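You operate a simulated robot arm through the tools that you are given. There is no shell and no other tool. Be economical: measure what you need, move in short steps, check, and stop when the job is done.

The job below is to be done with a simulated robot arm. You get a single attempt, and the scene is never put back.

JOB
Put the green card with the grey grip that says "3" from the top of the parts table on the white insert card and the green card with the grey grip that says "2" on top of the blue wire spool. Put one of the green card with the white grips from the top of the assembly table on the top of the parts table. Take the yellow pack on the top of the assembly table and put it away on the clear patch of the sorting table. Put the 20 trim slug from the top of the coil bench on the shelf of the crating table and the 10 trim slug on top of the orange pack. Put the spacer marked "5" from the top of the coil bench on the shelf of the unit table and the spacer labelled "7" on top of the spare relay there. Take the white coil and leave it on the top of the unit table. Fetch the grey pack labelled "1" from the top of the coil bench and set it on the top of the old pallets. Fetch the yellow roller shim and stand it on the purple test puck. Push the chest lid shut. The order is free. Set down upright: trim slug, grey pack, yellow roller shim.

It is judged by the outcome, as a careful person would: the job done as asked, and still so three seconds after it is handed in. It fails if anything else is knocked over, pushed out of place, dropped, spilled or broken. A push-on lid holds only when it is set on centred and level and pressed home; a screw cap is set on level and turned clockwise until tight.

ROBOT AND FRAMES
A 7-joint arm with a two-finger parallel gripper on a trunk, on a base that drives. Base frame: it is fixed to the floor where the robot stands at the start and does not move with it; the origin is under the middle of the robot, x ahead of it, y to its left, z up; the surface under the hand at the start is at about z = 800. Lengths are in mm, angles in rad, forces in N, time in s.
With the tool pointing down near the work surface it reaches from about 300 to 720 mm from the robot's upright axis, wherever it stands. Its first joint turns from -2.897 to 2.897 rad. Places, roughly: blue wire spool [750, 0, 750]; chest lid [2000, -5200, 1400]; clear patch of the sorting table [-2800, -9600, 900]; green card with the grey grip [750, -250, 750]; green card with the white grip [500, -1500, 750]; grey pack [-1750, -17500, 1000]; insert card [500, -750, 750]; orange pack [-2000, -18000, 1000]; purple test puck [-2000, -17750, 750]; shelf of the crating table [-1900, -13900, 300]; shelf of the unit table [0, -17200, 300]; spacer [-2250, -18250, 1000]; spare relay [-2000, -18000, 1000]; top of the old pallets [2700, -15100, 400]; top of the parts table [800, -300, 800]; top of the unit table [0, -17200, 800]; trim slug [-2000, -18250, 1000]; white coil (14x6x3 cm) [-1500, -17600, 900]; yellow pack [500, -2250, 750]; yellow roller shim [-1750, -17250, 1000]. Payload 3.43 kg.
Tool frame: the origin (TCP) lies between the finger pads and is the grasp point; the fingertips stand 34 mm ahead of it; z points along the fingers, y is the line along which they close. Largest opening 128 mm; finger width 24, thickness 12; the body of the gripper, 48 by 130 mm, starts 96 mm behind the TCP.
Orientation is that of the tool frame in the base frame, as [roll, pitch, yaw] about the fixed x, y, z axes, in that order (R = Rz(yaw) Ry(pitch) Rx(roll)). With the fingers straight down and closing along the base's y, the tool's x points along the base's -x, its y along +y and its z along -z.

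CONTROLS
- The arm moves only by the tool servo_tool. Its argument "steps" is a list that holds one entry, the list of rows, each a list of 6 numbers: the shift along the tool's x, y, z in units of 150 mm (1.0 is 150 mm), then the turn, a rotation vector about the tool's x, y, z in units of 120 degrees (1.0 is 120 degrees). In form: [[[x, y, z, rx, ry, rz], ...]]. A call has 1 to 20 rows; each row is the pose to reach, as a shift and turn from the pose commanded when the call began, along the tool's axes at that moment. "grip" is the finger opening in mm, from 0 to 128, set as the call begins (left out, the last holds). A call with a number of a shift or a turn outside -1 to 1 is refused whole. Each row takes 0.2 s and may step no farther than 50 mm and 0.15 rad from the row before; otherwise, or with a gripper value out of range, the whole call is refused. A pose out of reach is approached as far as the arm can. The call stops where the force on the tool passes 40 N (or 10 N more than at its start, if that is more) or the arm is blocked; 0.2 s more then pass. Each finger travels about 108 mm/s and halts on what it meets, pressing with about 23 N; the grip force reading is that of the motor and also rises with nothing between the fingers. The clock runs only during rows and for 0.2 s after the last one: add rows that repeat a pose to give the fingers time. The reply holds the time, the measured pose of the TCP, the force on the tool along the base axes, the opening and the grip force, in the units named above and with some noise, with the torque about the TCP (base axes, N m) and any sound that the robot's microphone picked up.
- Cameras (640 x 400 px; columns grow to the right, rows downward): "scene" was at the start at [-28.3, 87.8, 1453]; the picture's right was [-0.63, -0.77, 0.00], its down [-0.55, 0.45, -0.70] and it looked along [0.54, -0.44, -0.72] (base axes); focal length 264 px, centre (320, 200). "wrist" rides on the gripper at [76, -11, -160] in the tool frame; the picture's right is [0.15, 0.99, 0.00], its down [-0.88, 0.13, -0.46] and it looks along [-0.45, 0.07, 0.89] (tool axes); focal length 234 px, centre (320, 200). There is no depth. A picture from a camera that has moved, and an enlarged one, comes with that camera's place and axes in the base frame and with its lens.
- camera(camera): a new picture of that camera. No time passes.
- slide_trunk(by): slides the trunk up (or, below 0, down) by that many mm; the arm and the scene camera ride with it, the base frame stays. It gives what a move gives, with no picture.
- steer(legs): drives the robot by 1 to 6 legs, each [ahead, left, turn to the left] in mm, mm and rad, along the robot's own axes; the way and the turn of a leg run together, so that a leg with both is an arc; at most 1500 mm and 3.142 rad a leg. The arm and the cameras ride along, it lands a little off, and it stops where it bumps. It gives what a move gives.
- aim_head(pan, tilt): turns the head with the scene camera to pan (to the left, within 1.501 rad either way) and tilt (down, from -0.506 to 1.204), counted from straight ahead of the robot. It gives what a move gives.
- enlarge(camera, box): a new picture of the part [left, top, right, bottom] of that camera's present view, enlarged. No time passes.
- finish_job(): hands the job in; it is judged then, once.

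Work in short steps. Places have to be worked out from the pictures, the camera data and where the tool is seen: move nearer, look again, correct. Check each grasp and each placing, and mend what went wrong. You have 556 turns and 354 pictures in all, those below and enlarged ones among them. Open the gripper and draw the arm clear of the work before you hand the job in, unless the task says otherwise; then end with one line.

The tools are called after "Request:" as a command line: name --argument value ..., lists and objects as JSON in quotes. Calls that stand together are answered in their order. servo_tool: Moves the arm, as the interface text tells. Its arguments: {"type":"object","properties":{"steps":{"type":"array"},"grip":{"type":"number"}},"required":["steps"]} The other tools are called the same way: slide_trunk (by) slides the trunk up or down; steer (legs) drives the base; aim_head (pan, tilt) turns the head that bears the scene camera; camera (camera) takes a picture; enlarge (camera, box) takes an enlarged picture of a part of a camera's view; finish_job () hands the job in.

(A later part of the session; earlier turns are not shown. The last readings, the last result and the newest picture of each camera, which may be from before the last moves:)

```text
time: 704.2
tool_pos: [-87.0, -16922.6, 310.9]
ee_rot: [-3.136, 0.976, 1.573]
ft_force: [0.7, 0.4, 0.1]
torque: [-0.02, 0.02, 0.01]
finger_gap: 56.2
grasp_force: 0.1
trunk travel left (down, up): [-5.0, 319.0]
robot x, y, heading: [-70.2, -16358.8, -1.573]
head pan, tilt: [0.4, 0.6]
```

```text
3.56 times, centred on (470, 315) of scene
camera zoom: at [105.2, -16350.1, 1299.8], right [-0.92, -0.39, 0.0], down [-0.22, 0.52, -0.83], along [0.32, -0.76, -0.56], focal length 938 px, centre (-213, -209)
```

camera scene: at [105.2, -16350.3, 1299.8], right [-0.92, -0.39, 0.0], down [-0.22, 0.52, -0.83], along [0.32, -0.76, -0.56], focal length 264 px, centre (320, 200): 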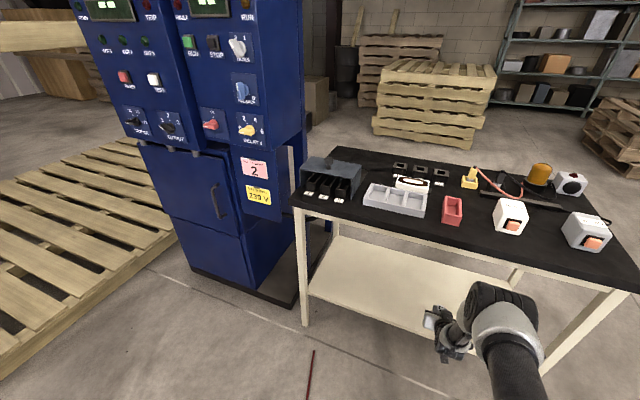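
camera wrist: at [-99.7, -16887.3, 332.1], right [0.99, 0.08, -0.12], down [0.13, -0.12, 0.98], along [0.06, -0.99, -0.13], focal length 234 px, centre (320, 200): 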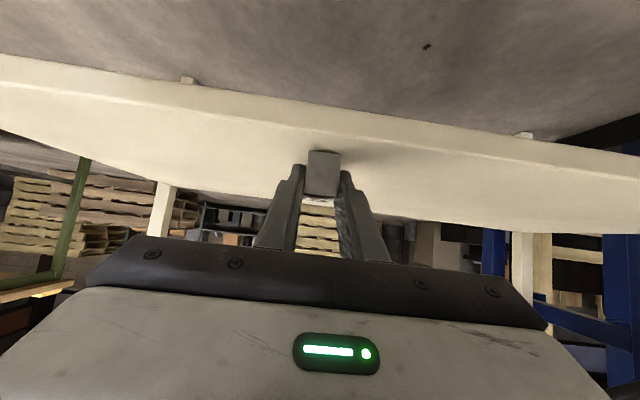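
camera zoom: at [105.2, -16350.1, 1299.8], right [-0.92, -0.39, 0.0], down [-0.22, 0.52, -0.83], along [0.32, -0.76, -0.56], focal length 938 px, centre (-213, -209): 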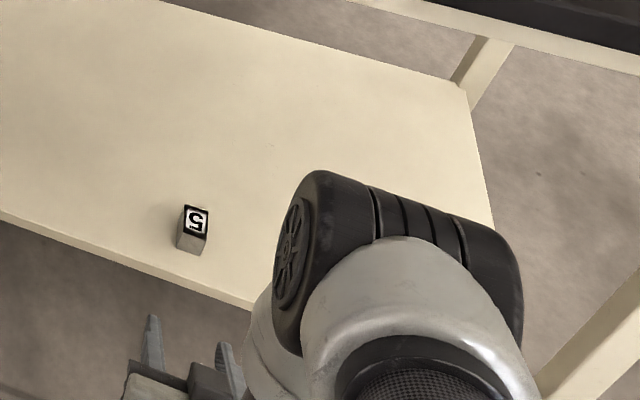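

Spacer 5 is on the unit shelf. Back away, raise, and return the tool to vertical.

Request:
steer --legs '[[-320, 0, 0]]'

Request:
servo_tool --steps '[[[-0.2, 0, -0.14, 0, 0, 0], [-0.4, 0, -0.28, 0, 0, 0], [-0.6, 0, -0.42, 0, 0, 0], [-0.8, 0, -0.55, 0, 0, 0]]]'

Request:
servo_tool --steps '[[[-0.2, 0, -0.14, 0, 0, 0], [-0.4, 0, -0.28, 0, 0, 0], [-0.6, 0, -0.42, 0, 0, 0], [-0.8, 0, -0.55, 0, 0, 0]]]'

Request:
servo_tool --steps '[[[-0.2, 0, -0.14, 0, 0, 0], [-0.4, 0, -0.28, 0, 0, 0], [-0.6, 0, -0.42, 0, 0, 0], [-0.8, 0, -0.55, 0, 0, 0]]]'

Request:
slide_trunk --by 170

Request:
servo_tool --steps '[[[0, 0, 0, 0, 0.066, 0], [0, 0, 0, 0, 0.132, 0], [0, 0, 0, 0, 0.198, 0], [0, 0, 0, 0, 0.264, 0], [0, 0, 0, 0, 0.33, 0], [0, 0, 0, 0, 0.396, 0], [0, 0, 0, 0, 0.464, 0], [0, 0, 0, 0, 0.464, 0]]]'

```text
time: 706.4
tool_pos: [-87.3, -16596.5, 311.0]
ee_rot: [-3.135, 0.975, 1.574]
ft_force: [0.6, -0.3, -0.5]
torque: [-0.02, 0.03, -0.02]
finger_gap: 55.8
grasp_force: 0.0
trunk travel left (down, up): [-5.0, 319.0]
robot x, y, heading: [-66.0, -16032.4, -1.574]
head pan, tilt: [0.4, 0.6]
```

```text
time: 707.4
tool_pos: [-87.9, -16596.4, 456.7]
ee_rot: [-3.136, 0.975, 1.575]
ft_force: [0.1, -0.5, -0.1]
torque: [-0.03, 0.0, -0.01]
finger_gap: 55.9
grasp_force: 0.1
trunk travel left (down, up): [-5.0, 319.0]
robot x, y, heading: [-66.9, -16034.4, -1.572]
head pan, tilt: [0.4, 0.6]
```

```text
time: 708.4
tool_pos: [-84.7, -16594.1, 603.5]
ee_rot: [-3.139, 0.974, 1.573]
ft_force: [-0.2, 0.4, -1.0]
torque: [0.01, -0.01, -0.02]
finger_gap: 56.0
grasp_force: 0.0
trunk travel left (down, up): [-5.0, 319.0]
robot x, y, heading: [-67.8, -16031.0, -1.573]
head pan, tilt: [0.4, 0.6]
```

```text
time: 709.4
tool_pos: [-85.5, -16594.3, 746.8]
ee_rot: [-3.138, 0.974, 1.572]
ft_force: [0.1, 0.5, 0.0]
torque: [-0.01, -0.02, 0.01]
finger_gap: 56.1
grasp_force: 0.0
trunk travel left (down, up): [-5.0, 319.0]
robot x, y, heading: [-66.5, -16032.6, -1.572]
head pan, tilt: [0.4, 0.6]
```

```text
time: 711.3
tool_pos: [-85.5, -16595.7, 916.7]
ee_rot: [-3.136, 0.975, 1.572]
ft_force: [0.6, -0.4, -0.1]
torque: [-0.01, -0.01, 0.0]
finger_gap: 56.1
grasp_force: 0.1
trunk travel left (down, up): [-175.0, 149.0]
robot x, y, heading: [-65.9, -16030.2, -1.578]
head pan, tilt: [0.4, 0.6]
```

```text
time: 713.1
tool_pos: [-85.7, -16594.3, 916.4]
ee_rot: [-3.139, -0.001, 1.569]
ft_force: [-0.6, -0.4, 0.6]
torque: [0.01, 0.01, 0.03]
finger_gap: 56.1
grasp_force: 0.1
trunk travel left (down, up): [-175.0, 149.0]
robot x, y, heading: [-65.4, -16036.2, -1.577]
head pan, tilt: [0.4, 0.6]
```

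Request:
servo_tool --steps '[[[0.2, 0, -0.24, 0, 0, 0], [0.4, 0, -0.48, 0, 0, 0], [0.6, 0, -0.72, 0, 0, 0], [0.8, 0, -0.96, 0, 0, 0], [1, 0, -1, 0, 0, 0]]]'

Request:
steer --legs '[[0, -650, 0], [-960, 0, 0], [0, 0, -1.566]]'

Request:
camera --camera "scene"

```text
time: 714.3
tool_pos: [-86.0, -16443.6, 1065.5]
ee_rot: [3.142, 0.002, 1.569]
ft_force: [0.2, 0.4, -0.9]
torque: [-0.01, 0.0, 0.01]
finger_gap: 56.3
grasp_force: 0.1
trunk travel left (down, up): [-175.0, 149.0]
robot x, y, heading: [-68.3, -16029.4, -1.576]
head pan, tilt: [0.4, 0.6]
```

```text
time: 729.7
tool_pos: [-1119.2, -15032.0, 1066.0]
ee_rot: [-3.14, 0.002, -0.014]
ft_force: [0.6, -0.3, 0.1]
torque: [0.0, -0.01, -0.01]
finger_gap: 56.2
grasp_force: 0.0
trunk travel left (down, up): [-175.0, 149.0]
robot x, y, heading: [-711.0, -15054.6, 3.123]
head pan, tilt: [0.4, 0.6]
```

```text
164 pictures are left
camera scene: at [-703.2, -15232.1, 1469.8], right [-0.38, 0.93, 0.0], down [0.52, 0.21, -0.83], along [-0.76, -0.31, -0.56], focal length 264 px, centre (320, 200)
```

scene: 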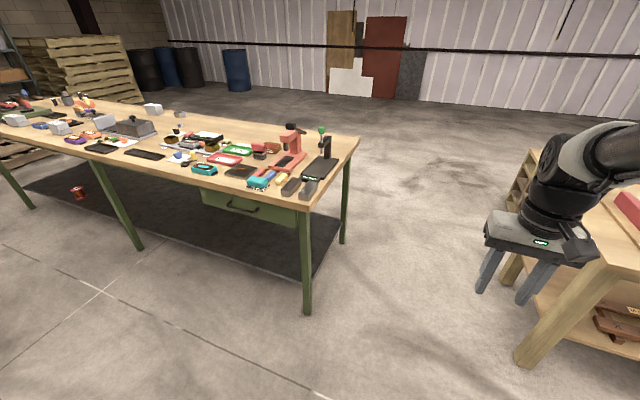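

Request:
steer --legs '[[0, 35, 0.019], [1100, 0, 0], [1050, 0, 0], [0, 0, 3.14], [0, -1050, 0], [0, -1050, 0]]'

Request:
camera --camera "scene"

```text
time: 768.2
tool_pos: [-2502.8, -17251.9, 1066.3]
ee_rot: [-3.141, 0.002, 3.077]
ft_force: [0.0, -0.8, -0.1]
torque: [0.0, 0.0, 0.0]
finger_gap: 56.3
grasp_force: 0.0
trunk travel left (down, up): [-175.0, 149.0]
robot x, y, heading: [-2914.7, -17206.9, -0.063]
head pan, tilt: [0.4, 0.6]
```

```text
163 pictures are left
camera scene: at [-2910.6, -17034.9, 1469.8], right [0.33, -0.94, 0.0], down [-0.53, -0.19, -0.83], along [0.78, 0.27, -0.56], focal length 264 px, centre (320, 200)
```

scene: 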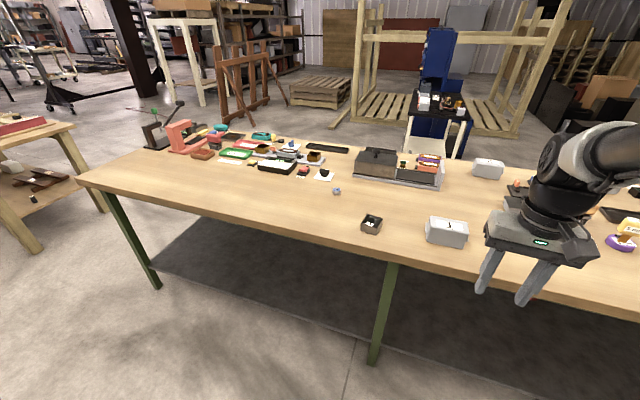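

Request:
steer --legs '[[0, 0, 0.063], [310, -20, 0]]'

Request:
camera --camera "wrist"

Request:
camera --camera "scene"

```text
time: 770.7
tool_pos: [-2200.1, -17245.5, 1066.1]
ee_rot: [-3.141, 0.003, -3.14]
ft_force: [0.2, -0.2, -0.4]
torque: [-0.04, 0.02, 0.04]
finger_gap: 56.1
grasp_force: 0.0
trunk travel left (down, up): [-175.0, 149.0]
robot x, y, heading: [-2610.0, -17229.6, 0.001]
head pan, tilt: [0.4, 0.6]
```

```text
162 pictures are left
camera wrist: at [-2277.9, -17256.8, 1225.3], right [-0.15, 0.99, 0.0], down [0.88, 0.13, 0.46], along [0.45, 0.07, -0.89], focal length 234 px, centre (320, 200)
```

wrist: 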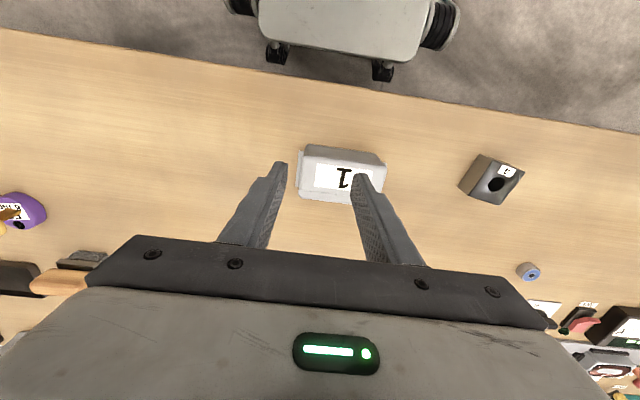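

```text
161 pictures are left
camera scene: at [-2621.4, -17055.2, 1469.8], right [0.39, -0.92, 0.0], down [-0.52, -0.22, -0.83], along [0.76, 0.32, -0.56], focal length 264 px, centre (320, 200)
```

scene: 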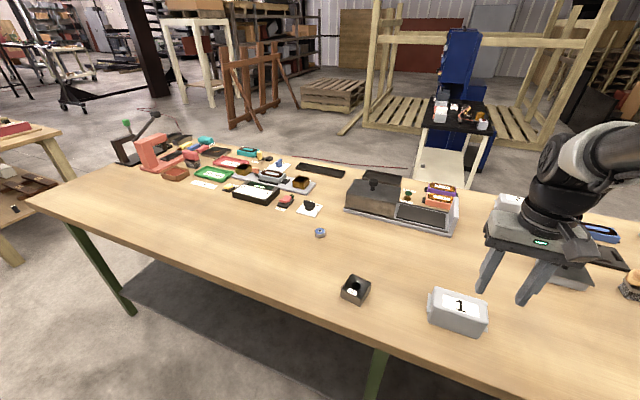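

Grey pack 1: ≈(-2166,-17210), top ≈932, long side along y. Rotate to close along x above it.

Request:
servo_tool --steps '[[[-0.02, 0.02, 0, 0, 0, -0.068], [-0.04, 0.04, 0, 0, 0, -0.136], [-0.06, 0.06, 0, 0, 0, -0.204], [-0.08, 0.09, 0, 0, 0, -0.272], [-0.1, 0.11, 0, 0, 0, -0.34], [-0.12, 0.13, 0, 0, 0, -0.408], [-0.14, 0.15, 0, 0, 0, -0.476], [-0.16, 0.17, 0, 0, 0, -0.544], [-0.18, 0.2, 0, 0, 0, -0.612], [-0.2, 0.22, 0, 0, 0, -0.68], [-0.213, 0.233, 0, 0, 0, -0.75], [-0.213, 0.233, 0, 0, 0, -0.75]]]' --grip 120

Request:
camera --camera "wrist"

Request:
enlarge --camera "scene" --box '[380, 230, 560, 350]'

```text
time: 773.3
tool_pos: [-2167.7, -17209.3, 1065.5]
ee_rot: [-3.141, -0.002, -1.567]
ft_force: [0.5, 0.2, 0.3]
torque: [0.0, 0.07, 0.01]
finger_gap: 120.1
grasp_force: 0.1
trunk travel left (down, up): [-175.0, 149.0]
robot x, y, heading: [-2611.9, -17228.7, 0.003]
head pan, tilt: [0.4, 0.6]
```

```text
160 pictures are left
camera wrist: at [-2158.2, -17286.0, 1225.5], right [-0.99, -0.15, 0.0], down [-0.13, 0.88, 0.45], along [-0.07, 0.45, -0.89], focal length 234 px, centre (320, 200)
```

wrist: 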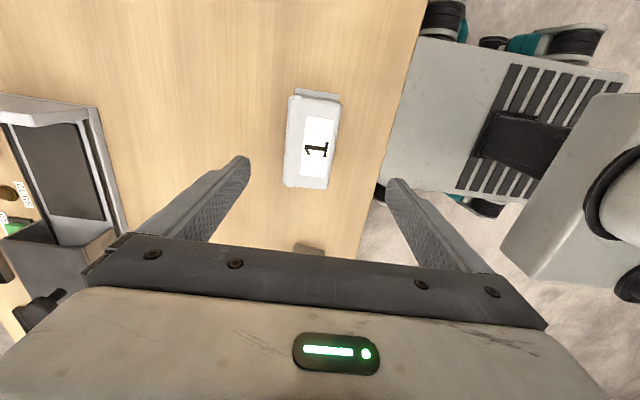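

```text
3.33 times, centred on (470, 290) of scene
camera zoom: at [-2621.4, -17055.2, 1469.8], right [0.39, -0.92, 0.0], down [-0.52, -0.22, -0.83], along [0.76, 0.32, -0.56], focal length 880 px, centre (-180, -100)
```

zoom: 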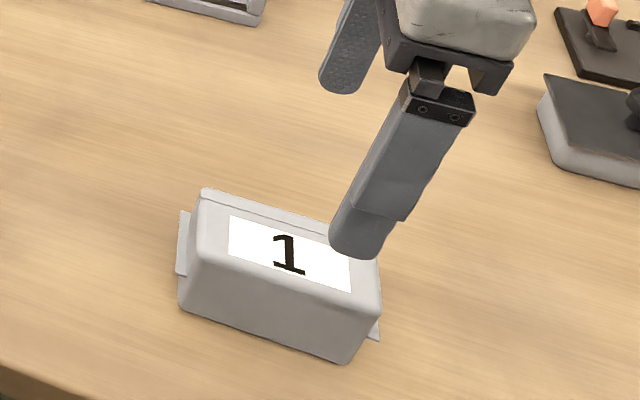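

Shift +8 mm x, descend to TCP ≈900, close.

Request:
servo_tool --steps '[[[0.01, -0.053, 0.25, 0, 0, 0], [0.01, -0.053, 0.5, 0, 0, 0], [0.01, -0.053, 0.75, 0, 0, 0], [0.01, -0.053, 0.95, 0, 0, 0]]]'

Request:
servo_tool --steps '[[[0, 0, 0.08, 0, 0, 0], [0, 0, 0.15, 0, 0, 0], [0, 0, 0.15, 0, 0, 0]]]'

Request:
servo_tool --steps '[[[0, 0, 0, 0, 0, 0], [0, 0, 0, 0, 0, 0], [0, 0, 0, 0, 0, 0], [0, 0, 0, 0, 0, 0]]]' --grip 20

Request:
servo_tool --steps '[[[0, 0, -0.1, 0, 0, 0], [0, 0, -0.35, 0, 0, 0], [0, 0, -0.65, 0, 0, 0], [0, 0, -0.95, 0, 0, 0]]]'

Request:
enlarge --camera "scene" --box '[340, 150, 600, 350]'

```text
time: 774.3
tool_pos: [-2160.9, -17213.6, 922.2]
ee_rot: [-3.14, -0.002, -1.569]
ft_force: [-0.3, -0.3, -0.2]
torque: [-0.01, -0.02, 0.04]
finger_gap: 120.0
grasp_force: 0.1
trunk travel left (down, up): [-175.0, 149.0]
robot x, y, heading: [-2611.8, -17228.2, 0.002]
head pan, tilt: [0.4, 0.6]
```

```text
time: 775.1
tool_pos: [-2158.9, -17212.0, 900.8]
ee_rot: [-3.138, -0.002, -1.569]
ft_force: [-0.3, 0.4, 0.1]
torque: [-0.03, 0.02, 0.03]
finger_gap: 120.0
grasp_force: 0.1
trunk travel left (down, up): [-175.0, 149.0]
robot x, y, heading: [-2611.7, -17232.5, 0.002]
head pan, tilt: [0.4, 0.6]
```

```text
time: 776.1
tool_pos: [-2159.9, -17212.0, 899.4]
ee_rot: [-3.137, -0.002, -1.569]
ft_force: [1.6, 0.4, 0.8]
torque: [0.08, 0.15, 0.05]
finger_gap: 65.8
grasp_force: 22.7
trunk travel left (down, up): [-175.0, 149.0]
robot x, y, heading: [-2610.7, -17229.2, 0.002]
head pan, tilt: [0.4, 0.6]
```

```text
time: 777.1
tool_pos: [-2159.2, -17212.0, 1043.7]
ee_rot: [-3.14, -0.002, -1.569]
ft_force: [0.2, -0.2, -3.7]
torque: [-0.02, -0.01, -0.04]
finger_gap: 65.7
grasp_force: 23.4
trunk travel left (down, up): [-175.0, 149.0]
robot x, y, heading: [-2617.9, -17227.7, 0.004]
head pan, tilt: [0.4, 0.6]
```

```text
2.00 times, centred on (470, 250) of scene
camera zoom: at [-2621.1, -17055.2, 1469.7], right [0.39, -0.92, 0.0], down [-0.52, -0.22, -0.83], along [0.76, 0.32, -0.57], focal length 528 px, centre (20, 100)
```

zoom: 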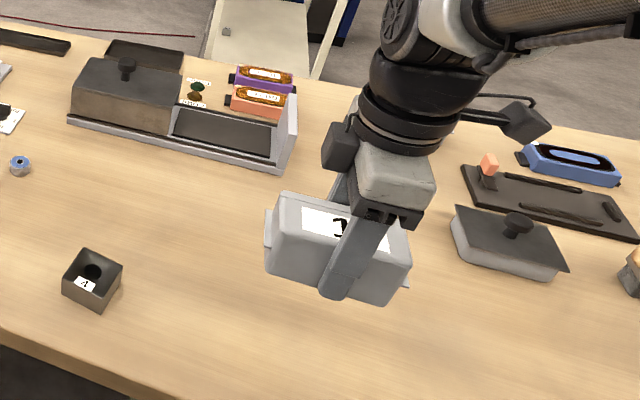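

Grey pack 1 held (66 mm). Raise, and drive back through the gap eastwards.

Request:
servo_tool --steps '[[[0, 0.2, -0.2, 0, 0, 0], [0, 0.4, -0.4, 0, 0, 0]]]'

Request:
steer --legs '[[-300, 0, 0], [0, 1070, 0], [0, 1070, 0]]'

Request:
camera --camera "scene"

```text
time: 777.7
tool_pos: [-2219.9, -17210.6, 1103.7]
ee_rot: [-3.139, -0.005, -1.568]
ft_force: [-0.2, -0.5, -3.6]
torque: [-0.01, 0.05, 0.0]
finger_gap: 65.9
grasp_force: 23.2
trunk travel left (down, up): [-175.0, 149.0]
robot x, y, heading: [-2614.6, -17226.3, 0.005]
head pan, tilt: [0.4, 0.6]
```

```text
time: 800.0
tool_pos: [-2556.8, -15074.0, 1103.2]
ee_rot: [-3.14, -0.002, -1.545]
ft_force: [-0.8, 0.1, -4.1]
torque: [0.0, 0.02, 0.02]
finger_gap: 65.8
grasp_force: 22.5
trunk travel left (down, up): [-175.0, 149.0]
robot x, y, heading: [-2949.5, -15100.1, 0.026]
head pan, tilt: [0.4, 0.6]
```

```text
157 pictures are left
camera scene: at [-2962.3, -14927.7, 1469.8], right [0.41, -0.91, 0.0], down [-0.51, -0.23, -0.82], along [0.75, 0.34, -0.57], focal length 264 px, centre (320, 200)
```

scene: 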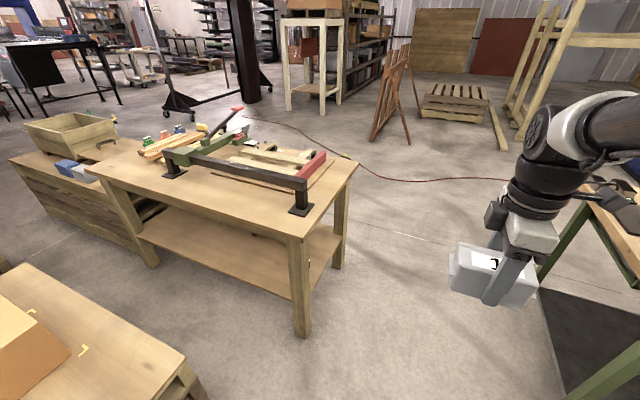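

Drive through the gap to x≈-100, and look toward the old pallets.

Request:
steer --legs '[[0, 10, -0.024], [1150, 0, 0], [1150, 0, 0], [500, -180, 0]]'

Request:
aim_head --pan 0.35 --tilt 0.4

Request:
camera --camera "scene"

```text
time: 814.4
tool_pos: [252.9, -15277.8, 1102.2]
ee_rot: [-3.138, -0.003, -1.599]
ft_force: [-0.7, -0.5, -4.2]
torque: [-0.03, 0.02, -0.03]
finger_gap: 65.9
grasp_force: 23.3
trunk travel left (down, up): [-175.0, 149.0]
robot x, y, heading: [-139.9, -15283.8, -0.027]
head pan, tilt: [0.4, 0.6]
```

```text
time: 815.1
tool_pos: [253.4, -15278.2, 1104.0]
ee_rot: [-3.139, -0.002, -1.599]
ft_force: [-0.3, 0.7, -4.5]
torque: [-0.01, 0.01, 0.02]
finger_gap: 65.9
grasp_force: 22.6
trunk travel left (down, up): [-175.0, 149.0]
robot x, y, heading: [-138.0, -15280.4, -0.024]
head pan, tilt: [0.351, 0.4]
```

```text
156 pictures are left
camera scene: at [-139.3, -15112.4, 1487.9], right [0.32, -0.95, 0.0], down [-0.37, -0.12, -0.92], along [0.87, 0.29, -0.39], focal length 264 px, centre (320, 200)
```

scene: 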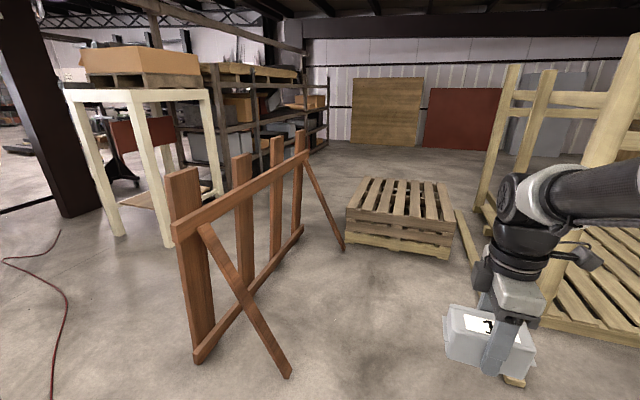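

Old pallet stack: front face x≈2170, y −14620…−15620. Lane at y≈-15270 is clear. Drive up to it.

Request:
steer --legs '[[0, 0, 0.025], [1000, 0, 0], [900, 0, 0]]'

Request:
aim_head --pan 0.35 --tilt 0.8

Request:
camera --camera "scene"

Request:
camera --camera "wrist"

```text
time: 825.0
tool_pos: [2145.5, -15300.9, 1103.1]
ee_rot: [-3.141, -0.003, -1.599]
ft_force: [0.6, -0.1, -2.7]
torque: [-0.05, -0.04, -0.02]
finger_gap: 65.9
grasp_force: 22.6
trunk travel left (down, up): [-175.0, 149.0]
robot x, y, heading: [1754.9, -15305.4, -0.026]
head pan, tilt: [0.351, 0.4]
```

```text
time: 825.9
tool_pos: [2145.8, -15300.8, 1104.2]
ee_rot: [-3.14, -0.003, -1.6]
ft_force: [-0.4, -0.4, -3.7]
torque: [-0.04, -0.01, 0.02]
finger_gap: 65.9
grasp_force: 22.9
trunk travel left (down, up): [-175.0, 149.0]
robot x, y, heading: [1749.8, -15307.7, -0.03]
head pan, tilt: [0.351, 0.799]
```

```text
155 pictures are left
camera scene: at [1742.5, -15138.6, 1453.0], right [0.32, -0.95, 0.0], down [-0.68, -0.23, -0.7], along [0.66, 0.22, -0.72], focal length 264 px, centre (320, 200)
```

scene: 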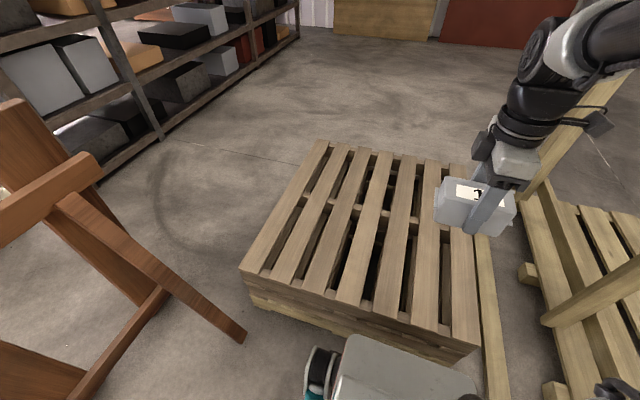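

```text
154 pictures are left
camera wrist: at [2152.8, -15377.1, 1262.8], right [-0.99, -0.12, 0.0], down [-0.11, 0.89, 0.45], along [-0.05, 0.45, -0.89], focal length 234 px, centre (320, 200)
```

wrist: 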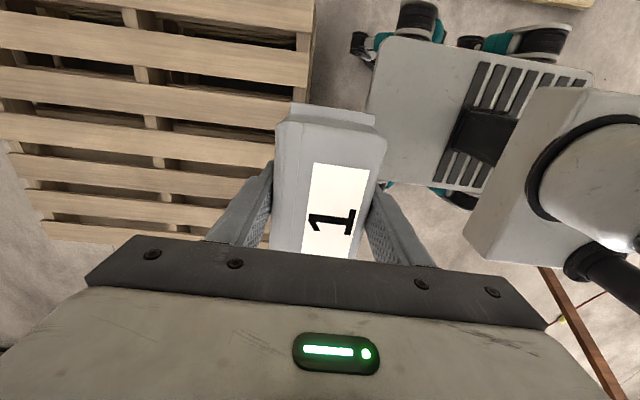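

Request:
steer --legs '[[110, 0, 0.028]]'

Request:
camera --camera "scene"

Request:
enlarge --camera "scene" --box '[260, 140, 540, 360]'

```text
time: 827.0
tool_pos: [2255.2, -15291.3, 1103.0]
ee_rot: [-3.139, -0.005, -1.57]
ft_force: [-0.2, -0.3, -3.6]
torque: [0.0, -0.01, 0.04]
finger_gap: 65.9
grasp_force: 22.8
trunk travel left (down, up): [-175.0, 149.0]
robot x, y, heading: [1861.6, -15309.3, -0.004]
head pan, tilt: [0.351, 0.799]
```

```text
153 pictures are left
camera scene: at [1847.3, -15140.7, 1452.9], right [0.34, -0.94, 0.0], down [-0.67, -0.25, -0.7], along [0.65, 0.24, -0.72], focal length 264 px, centre (320, 200)
```

scene: 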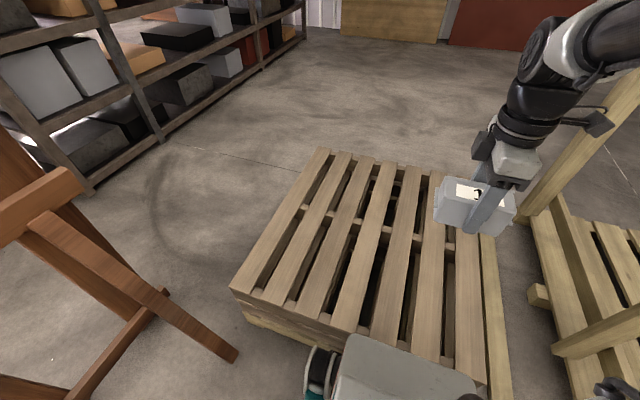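

```text
1.82 times, centred on (400, 250) of scene
camera zoom: at [1847.3, -15140.7, 1452.9], right [0.34, -0.94, 0.0], down [-0.67, -0.25, -0.7], along [0.65, 0.24, -0.72], focal length 480 px, centre (174, 109)
```

zoom: 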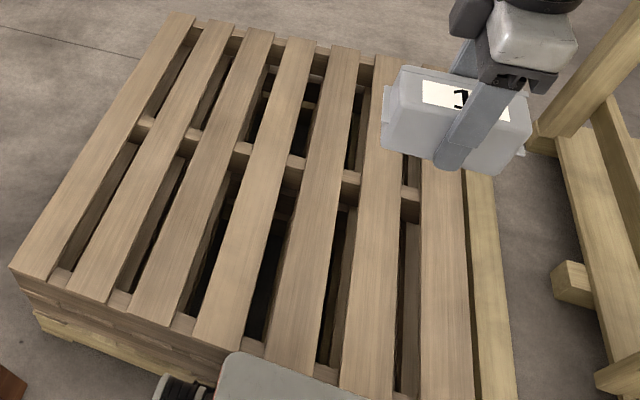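

Target slat 5 at (2350,-15243). Lower trunk, position, and descend.

Request:
slide_trunk --by -170

Request:
servo_tool --steps '[[[-0.1, -0.2, 0.15, 0, 0, 0], [-0.2, -0.4, 0.3, 0, 0, 0], [-0.32, -0.633, 0.45, 0, 0, 0], [-0.32, -0.633, 0.75, 0, 0, 0], [-0.32, -0.633, 1, 0, 0, 0]]]'

Request:
servo_tool --steps '[[[0, 0, 0.3, 0, 0, 0], [0, 0, 0.6, 0, 0, 0], [0, 0, 0.9, 0, 0, 0], [0, 0, 0.9, 0, 0, 0]]]'

Request:
servo_tool --steps '[[[0, 0, 0.3, 0, 0, 0], [0, 0, 0.6, 0, 0, 0], [0, 0, 0.6, 0, 0, 0]]]'

Request:
camera --camera "scene"

Request:
camera --camera "wrist"

```text
time: 829.0
tool_pos: [2255.2, -15292.1, 933.5]
ee_rot: [-3.14, -0.003, -1.57]
ft_force: [0.0, 1.0, -2.9]
torque: [-0.03, 0.02, 0.01]
finger_gap: 66.0
grasp_force: 23.0
trunk travel left (down, up): [-5.0, 319.0]
robot x, y, heading: [1863.7, -15306.0, 0.003]
head pan, tilt: [0.351, 0.799]
```

```text
time: 830.2
tool_pos: [2351.3, -15243.9, 781.4]
ee_rot: [-3.139, -0.003, -1.571]
ft_force: [0.1, -0.1, -3.4]
torque: [-0.03, -0.02, -0.01]
finger_gap: 66.1
grasp_force: 22.7
trunk travel left (down, up): [-5.0, 319.0]
robot x, y, heading: [1864.8, -15308.5, -0.002]
head pan, tilt: [0.351, 0.799]
```

```text
time: 831.2
tool_pos: [2352.6, -15246.3, 648.4]
ee_rot: [-3.14, -0.003, -1.572]
ft_force: [-0.2, 0.3, -4.0]
torque: [-0.02, 0.02, 0.0]
finger_gap: 66.0
grasp_force: 22.8
trunk travel left (down, up): [-5.0, 319.0]
robot x, y, heading: [1864.0, -15308.1, 0.003]
head pan, tilt: [0.351, 0.799]
```

```text
time: 832.0
tool_pos: [2351.6, -15243.9, 556.6]
ee_rot: [-3.136, -0.004, -1.571]
ft_force: [-0.4, 0.6, -3.4]
torque: [-0.03, 0.01, -0.04]
finger_gap: 65.7
grasp_force: 23.1
trunk travel left (down, up): [-5.0, 319.0]
robot x, y, heading: [1863.0, -15309.7, -0.007]
head pan, tilt: [0.351, 0.799]
```

```text
151 pictures are left
camera scene: at [1847.3, -15140.6, 1282.9], right [0.34, -0.94, 0.0], down [-0.67, -0.25, -0.7], along [0.65, 0.24, -0.72], focal length 264 px, centre (320, 200)
```

scene: 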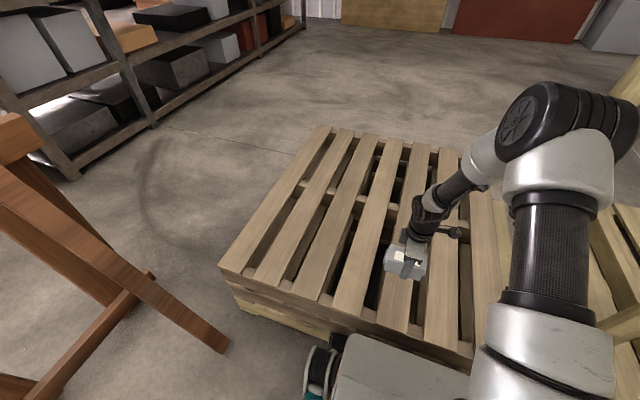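

```text
150 pictures are left
camera wrist: at [2361.1, -15320.4, 716.2], right [-0.99, -0.15, 0.0], down [-0.13, 0.88, 0.45], along [-0.06, 0.45, -0.89], focal length 234 px, centre (320, 200)
```

wrist: 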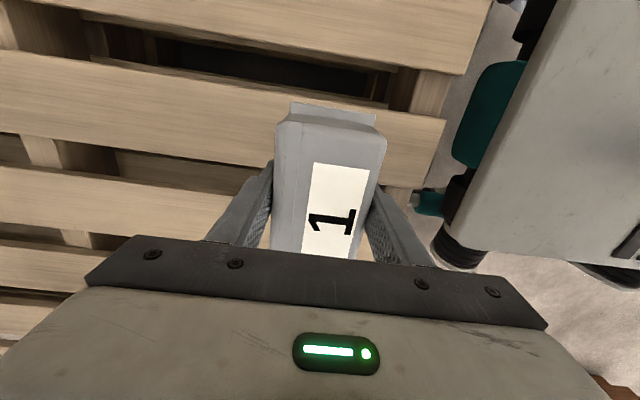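

Slat top likely z≈350–380, slat centre y≈-15252. Shift −7 mm y and lower.

Request:
servo_tool --steps '[[[0.045, 0, 0.2, 0, 0, 0], [0.045, 0, 0.4, 0, 0, 0], [0.045, 0, 0.6, 0, 0, 0], [0.045, 0, 0.66, 0, 0, 0], [0.045, 0, 0.7, 0, 0, 0], [0.045, 0, 0.74, 0, 0, 0]]]'

Request:
enlarge --camera "scene" --box '[320, 200, 480, 340]'

```text
time: 833.4
tool_pos: [2351.3, -15251.9, 447.6]
ee_rot: [-3.139, -0.002, -1.572]
ft_force: [0.3, 1.0, -3.4]
torque: [0.02, 0.01, -0.03]
finger_gap: 66.0
grasp_force: 23.4
trunk travel left (down, up): [-5.0, 319.0]
robot x, y, heading: [1863.2, -15307.8, 0.004]
head pan, tilt: [0.351, 0.799]
```

```text
2.86 times, centred on (400, 270) of scene
camera zoom: at [1847.3, -15140.6, 1282.9], right [0.34, -0.94, 0.0], down [-0.67, -0.25, -0.7], along [0.65, 0.24, -0.72], focal length 754 px, centre (91, 0)
```

zoom: 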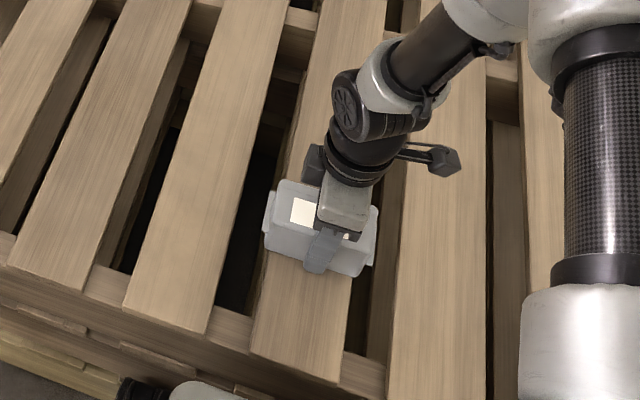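

Request:
servo_tool --steps '[[[0, 0, 0.04, 0, 0, 0], [0, 0, 0.08, 0, 0, 0], [0, 0, 0.11, 0, 0, 0], [0, 0, 0.14, 0, 0, 0], [0, 0, 0.17, 0, 0, 0], [0, 0, 0.2, 0, 0, 0]]]'

```text
time: 834.1
tool_pos: [2351.7, -15251.7, 438.0]
ee_rot: [-3.139, -0.004, -1.572]
ft_force: [-6.5, -1.9, 27.8]
torque: [0.69, 1.36, 0.2]
finger_gap: 66.1
grasp_force: 23.0
trunk travel left (down, up): [-5.0, 319.0]
robot x, y, heading: [1860.5, -15307.1, -0.001]
head pan, tilt: [0.351, 0.799]
stopped in row 3: the force on the tool passed its limit at 49 N (the readings are from after the stop); the commanded pose is now the measured one
```

Contact at TCP 438 (slat top ≈398). Release and lift.

Request:
servo_tool --steps '[[[0, 0, 0.01, 0, 0, 0], [0, 0, 0.01, 0, 0, 0]]]'

Request:
servo_tool --steps '[[[0, 0, -0.01, 0, 0, 0], [0, 0, -0.01, 0, 0, 0], [0, 0, -0.01, 0, 0, 0], [0, 0, -0.01, 0, 0, 0]]]' --grip 110

Request:
servo_tool --steps '[[[0, 0, -0.2, 0, 0, 0], [0, 0, -0.5, 0, 0, 0], [0, 0, -0.8, 0, 0, 0], [0, 0, -1, 0, 0, 0]]]'

Request:
camera --camera "wrist"

Request:
enlarge --camera "scene" --box '[320, 200, 480, 340]'

```text
time: 834.4
tool_pos: [2351.4, -15251.3, 439.2]
ee_rot: [-3.14, -0.005, -1.573]
ft_force: [-6.7, -2.4, 24.8]
torque: [0.57, 1.26, 0.18]
finger_gap: 65.8
grasp_force: 22.2
trunk travel left (down, up): [-5.0, 319.0]
robot x, y, heading: [1859.0, -15308.8, -0.0]
head pan, tilt: [0.351, 0.799]
stopped in row 1: the force on the tool passed its limit at 44 N (the readings are from after the stop); the commanded pose is now the measured one
```

```text
time: 835.4
tool_pos: [2350.9, -15252.2, 439.2]
ee_rot: [3.142, -0.006, -1.571]
ft_force: [-1.3, -0.8, 7.8]
torque: [0.08, -0.44, -0.1]
finger_gap: 109.0
grasp_force: 0.1
trunk travel left (down, up): [-5.0, 319.0]
robot x, y, heading: [1862.1, -15308.5, -0.001]
head pan, tilt: [0.351, 0.799]
```

```text
time: 836.4
tool_pos: [2351.8, -15250.5, 588.6]
ee_rot: [-3.139, -0.004, -1.569]
ft_force: [0.1, 0.9, -0.6]
torque: [0.0, 0.02, 0.03]
finger_gap: 110.0
grasp_force: 0.0
trunk travel left (down, up): [-5.0, 319.0]
robot x, y, heading: [1857.8, -15305.8, -0.005]
head pan, tilt: [0.351, 0.799]
```

```text
148 pictures are left
camera wrist: at [2361.6, -15326.6, 748.6], right [-0.99, -0.15, 0.0], down [-0.13, 0.88, 0.45], along [-0.07, 0.45, -0.89], focal length 234 px, centre (320, 200)
```

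wrist: 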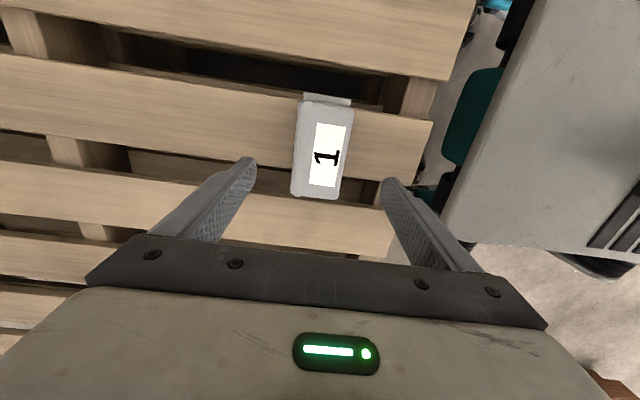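

```text
2.86 times, centred on (400, 270) of scene
camera zoom: at [1847.1, -15140.7, 1282.8], right [0.34, -0.94, 0.0], down [-0.67, -0.25, -0.7], along [0.65, 0.24, -0.72], focal length 754 px, centre (91, 0)
```

zoom: 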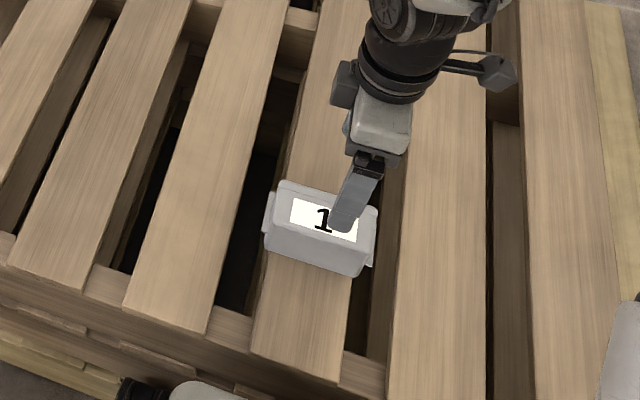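

Grey pack 1 stands on the old pallets. Raise the arm and head for the chest lid.

Request:
servo_tool --steps '[[[0, 0, -0.3, 0, 0, 0], [0, 0, -0.6, 0, 0, 0], [0, 0, -0.9, 0, 0, 0]]]'

Request:
servo_tool --steps '[[[0, 0.2, -0.25, 0, 0, 0], [0, 0.4, -0.5, 0, 0, 0], [0, 0.6, -0.75, 0, 0, 0], [0, 0.7, -1, 0, 0, 0]]]' --grip 40

Request:
slide_trunk --by 170

Request:
steer --legs '[[-1000, 0, 0], [-1000, 0, 0], [-620, 0, 0], [0, 0, 1.57]]'

Request:
aim_head --pan 0.2 --tilt 0.25

Request:
camera --camera "scene"

```text
time: 837.2
tool_pos: [2354.2, -15249.8, 723.3]
ee_rot: [3.139, -0.006, -1.57]
ft_force: [-0.2, -0.1, 0.6]
torque: [0.02, 0.05, 0.01]
finger_gap: 110.0
grasp_force: 0.0
trunk travel left (down, up): [-5.0, 319.0]
robot x, y, heading: [1862.8, -15306.2, -0.002]
head pan, tilt: [0.351, 0.799]
```

```text
time: 838.2
tool_pos: [2246.8, -15248.1, 874.2]
ee_rot: [3.14, -0.004, -1.572]
ft_force: [-0.3, 0.6, -0.1]
torque: [-0.02, 0.04, 0.02]
finger_gap: 40.0
grasp_force: 0.1
trunk travel left (down, up): [-5.0, 319.0]
robot x, y, heading: [1859.9, -15305.7, -0.001]
head pan, tilt: [0.351, 0.799]
```

```text
time: 840.1
tool_pos: [2246.2, -15248.8, 1044.3]
ee_rot: [-3.14, -0.005, -1.571]
ft_force: [0.8, 0.4, 0.1]
torque: [-0.03, -0.02, 0.01]
finger_gap: 39.7
grasp_force: 0.0
trunk travel left (down, up): [-175.0, 149.0]
robot x, y, heading: [1863.1, -15307.1, 0.003]
head pan, tilt: [0.351, 0.799]
```

```text
time: 857.2
tool_pos: [-839.0, -14944.0, 1045.1]
ee_rot: [-3.139, -0.005, 0.049]
ft_force: [0.1, 0.2, 0.3]
torque: [0.0, 0.02, 0.01]
finger_gap: 39.8
grasp_force: 0.0
trunk travel left (down, up): [-175.0, 149.0]
robot x, y, heading: [-760.8, -15327.6, 1.617]
head pan, tilt: [0.351, 0.799]
```

```text
time: 858.2
tool_pos: [-838.7, -14943.8, 1044.1]
ee_rot: [-3.139, -0.004, 0.046]
ft_force: [-0.1, 0.1, -0.3]
torque: [0.01, 0.0, 0.01]
finger_gap: 39.9
grasp_force: 0.0
trunk travel left (down, up): [-175.0, 149.0]
robot x, y, heading: [-756.0, -15322.2, 1.624]
head pan, tilt: [0.201, 0.25]
```

```text
146 pictures are left
camera scene: at [-919.6, -15331.5, 1501.9], right [0.97, 0.25, 0.0], down [0.06, -0.24, -0.97], along [-0.24, 0.94, -0.25], focal length 264 px, centre (320, 200)
```

scene: 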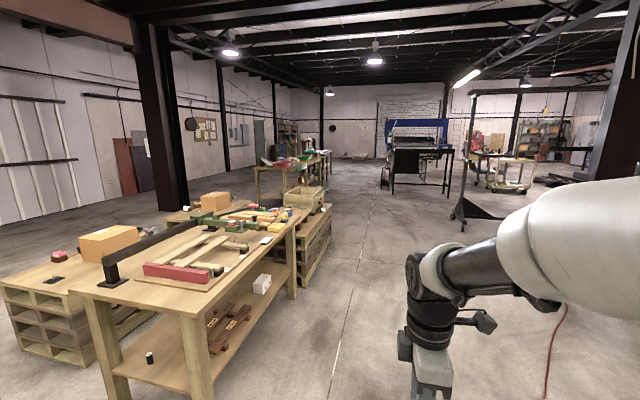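

Slug on the shelf is fine. Drive north along the lane (known route).

Request:
steer --legs '[[0, 0, -0.053], [1450, 0, 0], [1450, 0, 0], [1450, 0, 0], [900, 600, 0], [1400, 250, 0]]'

Request:
camera --camera "scene"

```text
time: 891.6
tool_pos: [-1607.9, -8353.8, 1045.0]
ee_rot: [-3.137, -0.005, 0.017]
ft_force: [-0.2, 0.1, 0.7]
torque: [0.01, 0.01, -0.02]
finger_gap: 39.9
grasp_force: 0.0
trunk travel left (down, up): [-175.0, 149.0]
robot x, y, heading: [-1540.8, -8739.6, 1.59]
head pan, tilt: [0.201, 0.25]
```

```text
145 pictures are left
camera scene: at [-1700.5, -8739.6, 1502.0], right [0.98, 0.22, 0.0], down [0.05, -0.24, -0.97], along [-0.21, 0.95, -0.25], focal length 264 px, centre (320, 200)
```

scene: 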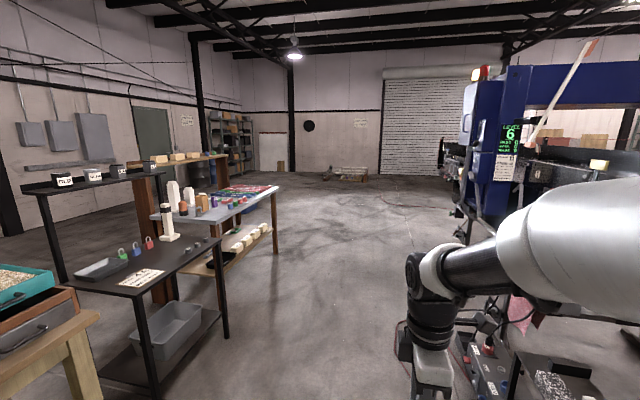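

Shift left to x≈-1900 to stay clear of the machine, then continue north.

Request:
steer --legs '[[0, 360, -0.02], [1450, 0, 0], [1450, 0, 0], [1450, 0, 0]]'

Request:
aim_head --pan 0.0 --tilt 0.3

Request:
camera --camera "scene"

```text
time: 916.1
tool_pos: [-1971.5, -3984.0, 1045.9]
ee_rot: [-3.14, -0.005, 0.012]
ft_force: [0.3, 0.3, 0.7]
torque: [0.04, 0.0, -0.02]
finger_gap: 39.7
grasp_force: 0.1
trunk travel left (down, up): [-175.0, 149.0]
robot x, y, heading: [-1906.1, -4367.0, 1.582]
head pan, tilt: [0.201, 0.25]
```

```text
time: 916.9
tool_pos: [-1970.7, -3984.2, 1046.9]
ee_rot: [-3.14, -0.003, 0.014]
ft_force: [0.5, -0.1, 0.0]
torque: [-0.02, 0.05, 0.0]
finger_gap: 39.7
grasp_force: 0.0
trunk travel left (down, up): [-175.0, 149.0]
robot x, y, heading: [-1906.7, -4370.8, 1.582]
head pan, tilt: [0.0, 0.3]
```

```text
144 pictures are left
camera scene: at [-2048.3, -4366.6, 1497.3], right [1.0, 0.01, 0.0], down [0.0, -0.3, -0.96], along [-0.01, 0.96, -0.3], focal length 264 px, centre (320, 200)
```

scene: 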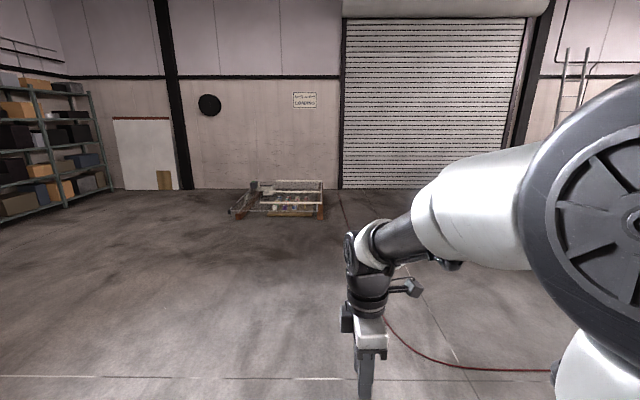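

Turn to face east and look toward the chest.

Request:
steer --legs '[[120, 0, 0], [0, 0, -1.58], [1450, 0, 0], [900, 0, 0]]'

Request:
aim_head --pan 0.1 --tilt 0.3

Request:
camera --camera "scene"

```text
time: 933.3
tool_pos: [850.5, -4035.1, 1044.0]
ee_rot: [-3.141, -0.005, -1.5]
ft_force: [0.3, 0.5, 0.2]
torque: [-0.01, 0.01, -0.02]
finger_gap: 39.9
grasp_force: 0.1
trunk travel left (down, up): [-175.0, 149.0]
robot x, y, heading: [472.0, -4122.5, 0.068]
head pan, tilt: [0.0, 0.3]
```

```text
time: 934.0
tool_pos: [851.3, -4034.5, 1045.2]
ee_rot: [-3.14, -0.005, -1.498]
ft_force: [-0.1, 0.8, 0.2]
torque: [0.0, 0.0, 0.0]
finger_gap: 39.7
grasp_force: 0.0
trunk travel left (down, up): [-175.0, 149.0]
robot x, y, heading: [474.0, -4125.3, 0.076]
head pan, tilt: [0.099, 0.3]
```

```text
143 pictures are left
camera scene: at [463.4, -3973.9, 1497.3], right [0.17, -0.99, 0.0], down [-0.29, -0.05, -0.96], along [0.94, 0.16, -0.3], focal length 264 px, centre (320, 200)
```

scene: 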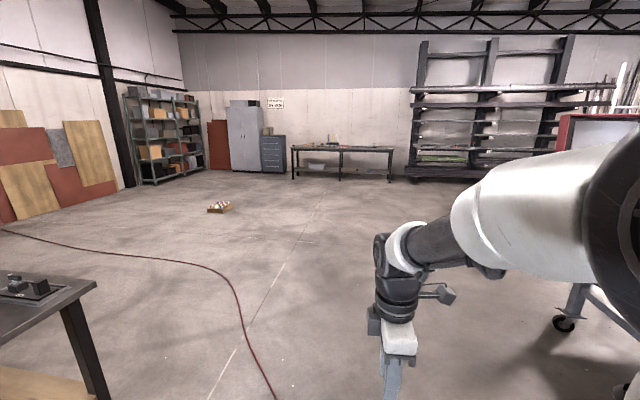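

Request:
steer --legs '[[0, 0, -0.9]]'

Request:
aim_head --pan 0.25 --tilt 0.25

Request:
camera --camera "scene"

Request:
enlarge --camera "scene" --box '[180, 80, 420, 260]'

```text
time: 936.7
tool_pos: [777.2, -4362.0, 1045.0]
ee_rot: [-3.14, -0.006, -2.393]
ft_force: [0.5, -0.1, -0.1]
torque: [0.02, 0.02, 0.0]
finger_gap: 39.6
grasp_force: 0.1
trunk travel left (down, up): [-175.0, 149.0]
robot x, y, heading: [470.5, -4125.5, -0.821]
head pan, tilt: [0.099, 0.3]
```

```text
time: 937.4
tool_pos: [777.0, -4362.5, 1045.0]
ee_rot: [-3.14, -0.006, -2.394]
ft_force: [-0.7, 0.2, -0.9]
torque: [-0.01, 0.0, 0.02]
finger_gap: 39.8
grasp_force: 0.1
trunk travel left (down, up): [-175.0, 149.0]
robot x, y, heading: [474.6, -4120.1, -0.823]
head pan, tilt: [0.25, 0.25]
```

```text
142 pictures are left
camera scene: at [590.9, -4012.3, 1502.0], right [-0.54, -0.84, 0.0], down [-0.21, 0.13, -0.97], along [0.81, -0.52, -0.25], focal length 264 px, centre (320, 200)
```

scene: 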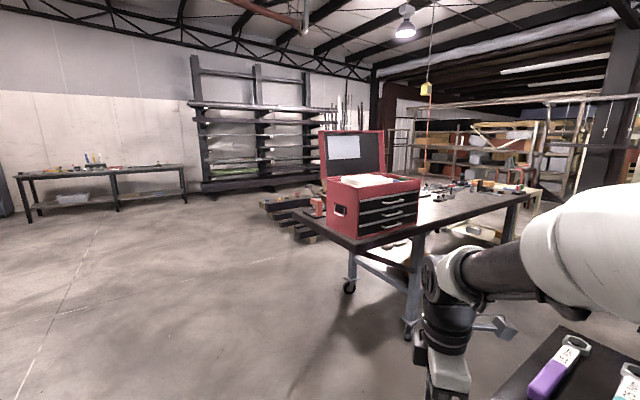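

```text
2.22 times, centred on (300, 170) of scene
camera zoom: at [590.9, -4012.3, 1502.0], right [-0.54, -0.84, 0.0], down [-0.21, 0.13, -0.97], along [0.81, -0.52, -0.25], focal length 586 px, centre (364, 267)
```

zoom: 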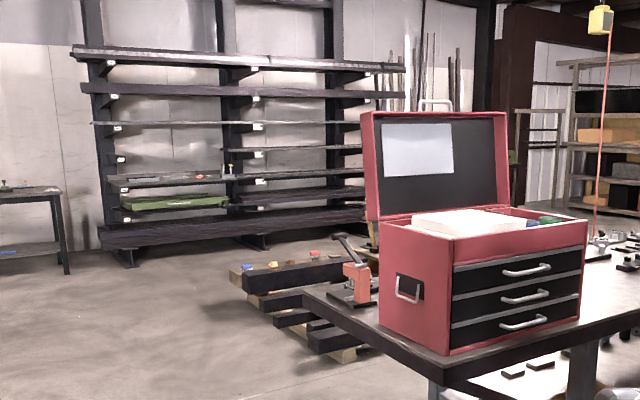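

Chest: drawers face west, hinge on the east edge (x≈2232), lid standing upright, y −5750…−5100. I'll go to its east side and push the lid from behind toward west. Drive east first.

Request:
steer --legs '[[0, 0, 0.82], [1300, 0, 0], [1250, 0, 0], [0, 0, -1.2]]'

Request:
camera --camera "scene"

```text
time: 955.5
tool_pos: [3271.6, -4499.4, 1045.9]
ee_rot: [-3.14, -0.006, -2.795]
ft_force: [0.2, -0.5, 0.4]
torque: [-0.01, 0.02, 0.01]
finger_gap: 40.1
grasp_force: 0.1
trunk travel left (down, up): [-175.0, 149.0]
robot x, y, heading: [3087.1, -4158.8, -1.226]
head pan, tilt: [0.25, 0.25]
```

```text
140 pictures are left
camera scene: at [3237.5, -4105.1, 1502.0], right [-0.83, -0.56, 0.0], down [-0.14, 0.2, -0.97], along [0.54, -0.8, -0.25], focal length 264 px, centre (320, 200)
```

scene: 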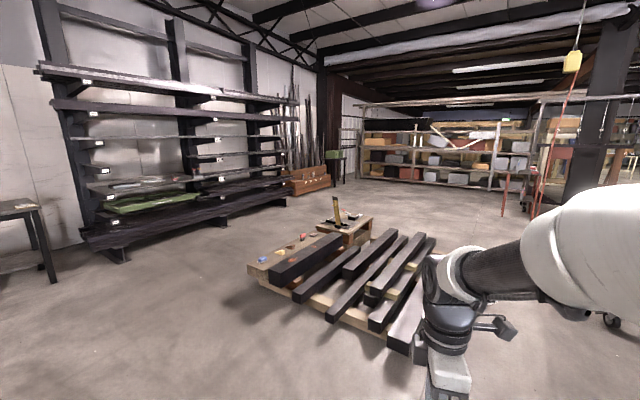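

Timber pile starts at x≈3600; the aisle east of the chest is clear. Turn west and slide to y≈-5400.

Request:
steer --legs '[[0, 0, -1.916], [0, 1150, 0]]'

Request:
aim_head --pan 0.2 --tilt 0.4

Request:
camera --camera "scene"

Request:
camera --camera "wrist"

```text
time: 971.4
tool_pos: [2674.4, -5338.8, 1044.7]
ee_rot: [-3.14, -0.007, 1.551]
ft_force: [0.0, 0.6, 0.0]
torque: [-0.01, -0.01, 0.02]
finger_gap: 39.9
grasp_force: 0.1
trunk travel left (down, up): [-175.0, 149.0]
robot x, y, heading: [3060.8, -5285.7, 3.12]
head pan, tilt: [0.25, 0.25]
```

```text
time: 972.0
tool_pos: [2676.6, -5338.5, 1045.5]
ee_rot: [-3.141, -0.006, 1.55]
ft_force: [-0.4, -0.8, -0.4]
torque: [0.0, -0.02, -0.01]
finger_gap: 40.0
grasp_force: 0.1
trunk travel left (down, up): [-175.0, 149.0]
robot x, y, heading: [3059.6, -5287.0, 3.116]
head pan, tilt: [0.201, 0.4]
```

```text
139 pictures are left
camera scene: at [3056.7, -5446.5, 1488.1], right [-0.18, 0.98, 0.0], down [0.38, 0.07, -0.92], along [-0.91, -0.17, -0.39], focal length 264 px, centre (320, 200)
```

scene: 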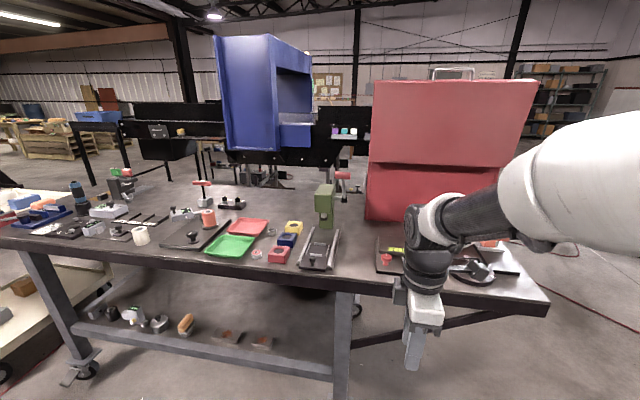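

```text
138 pictures are left
camera wrist: at [2665.2, -5263.8, 1204.9], right [0.99, 0.13, 0.0], down [0.11, -0.89, 0.45], along [0.06, -0.45, -0.89], focal length 234 px, centre (320, 200)
```

wrist: 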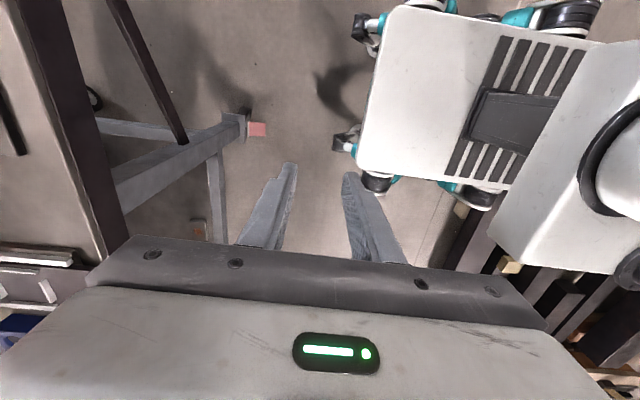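

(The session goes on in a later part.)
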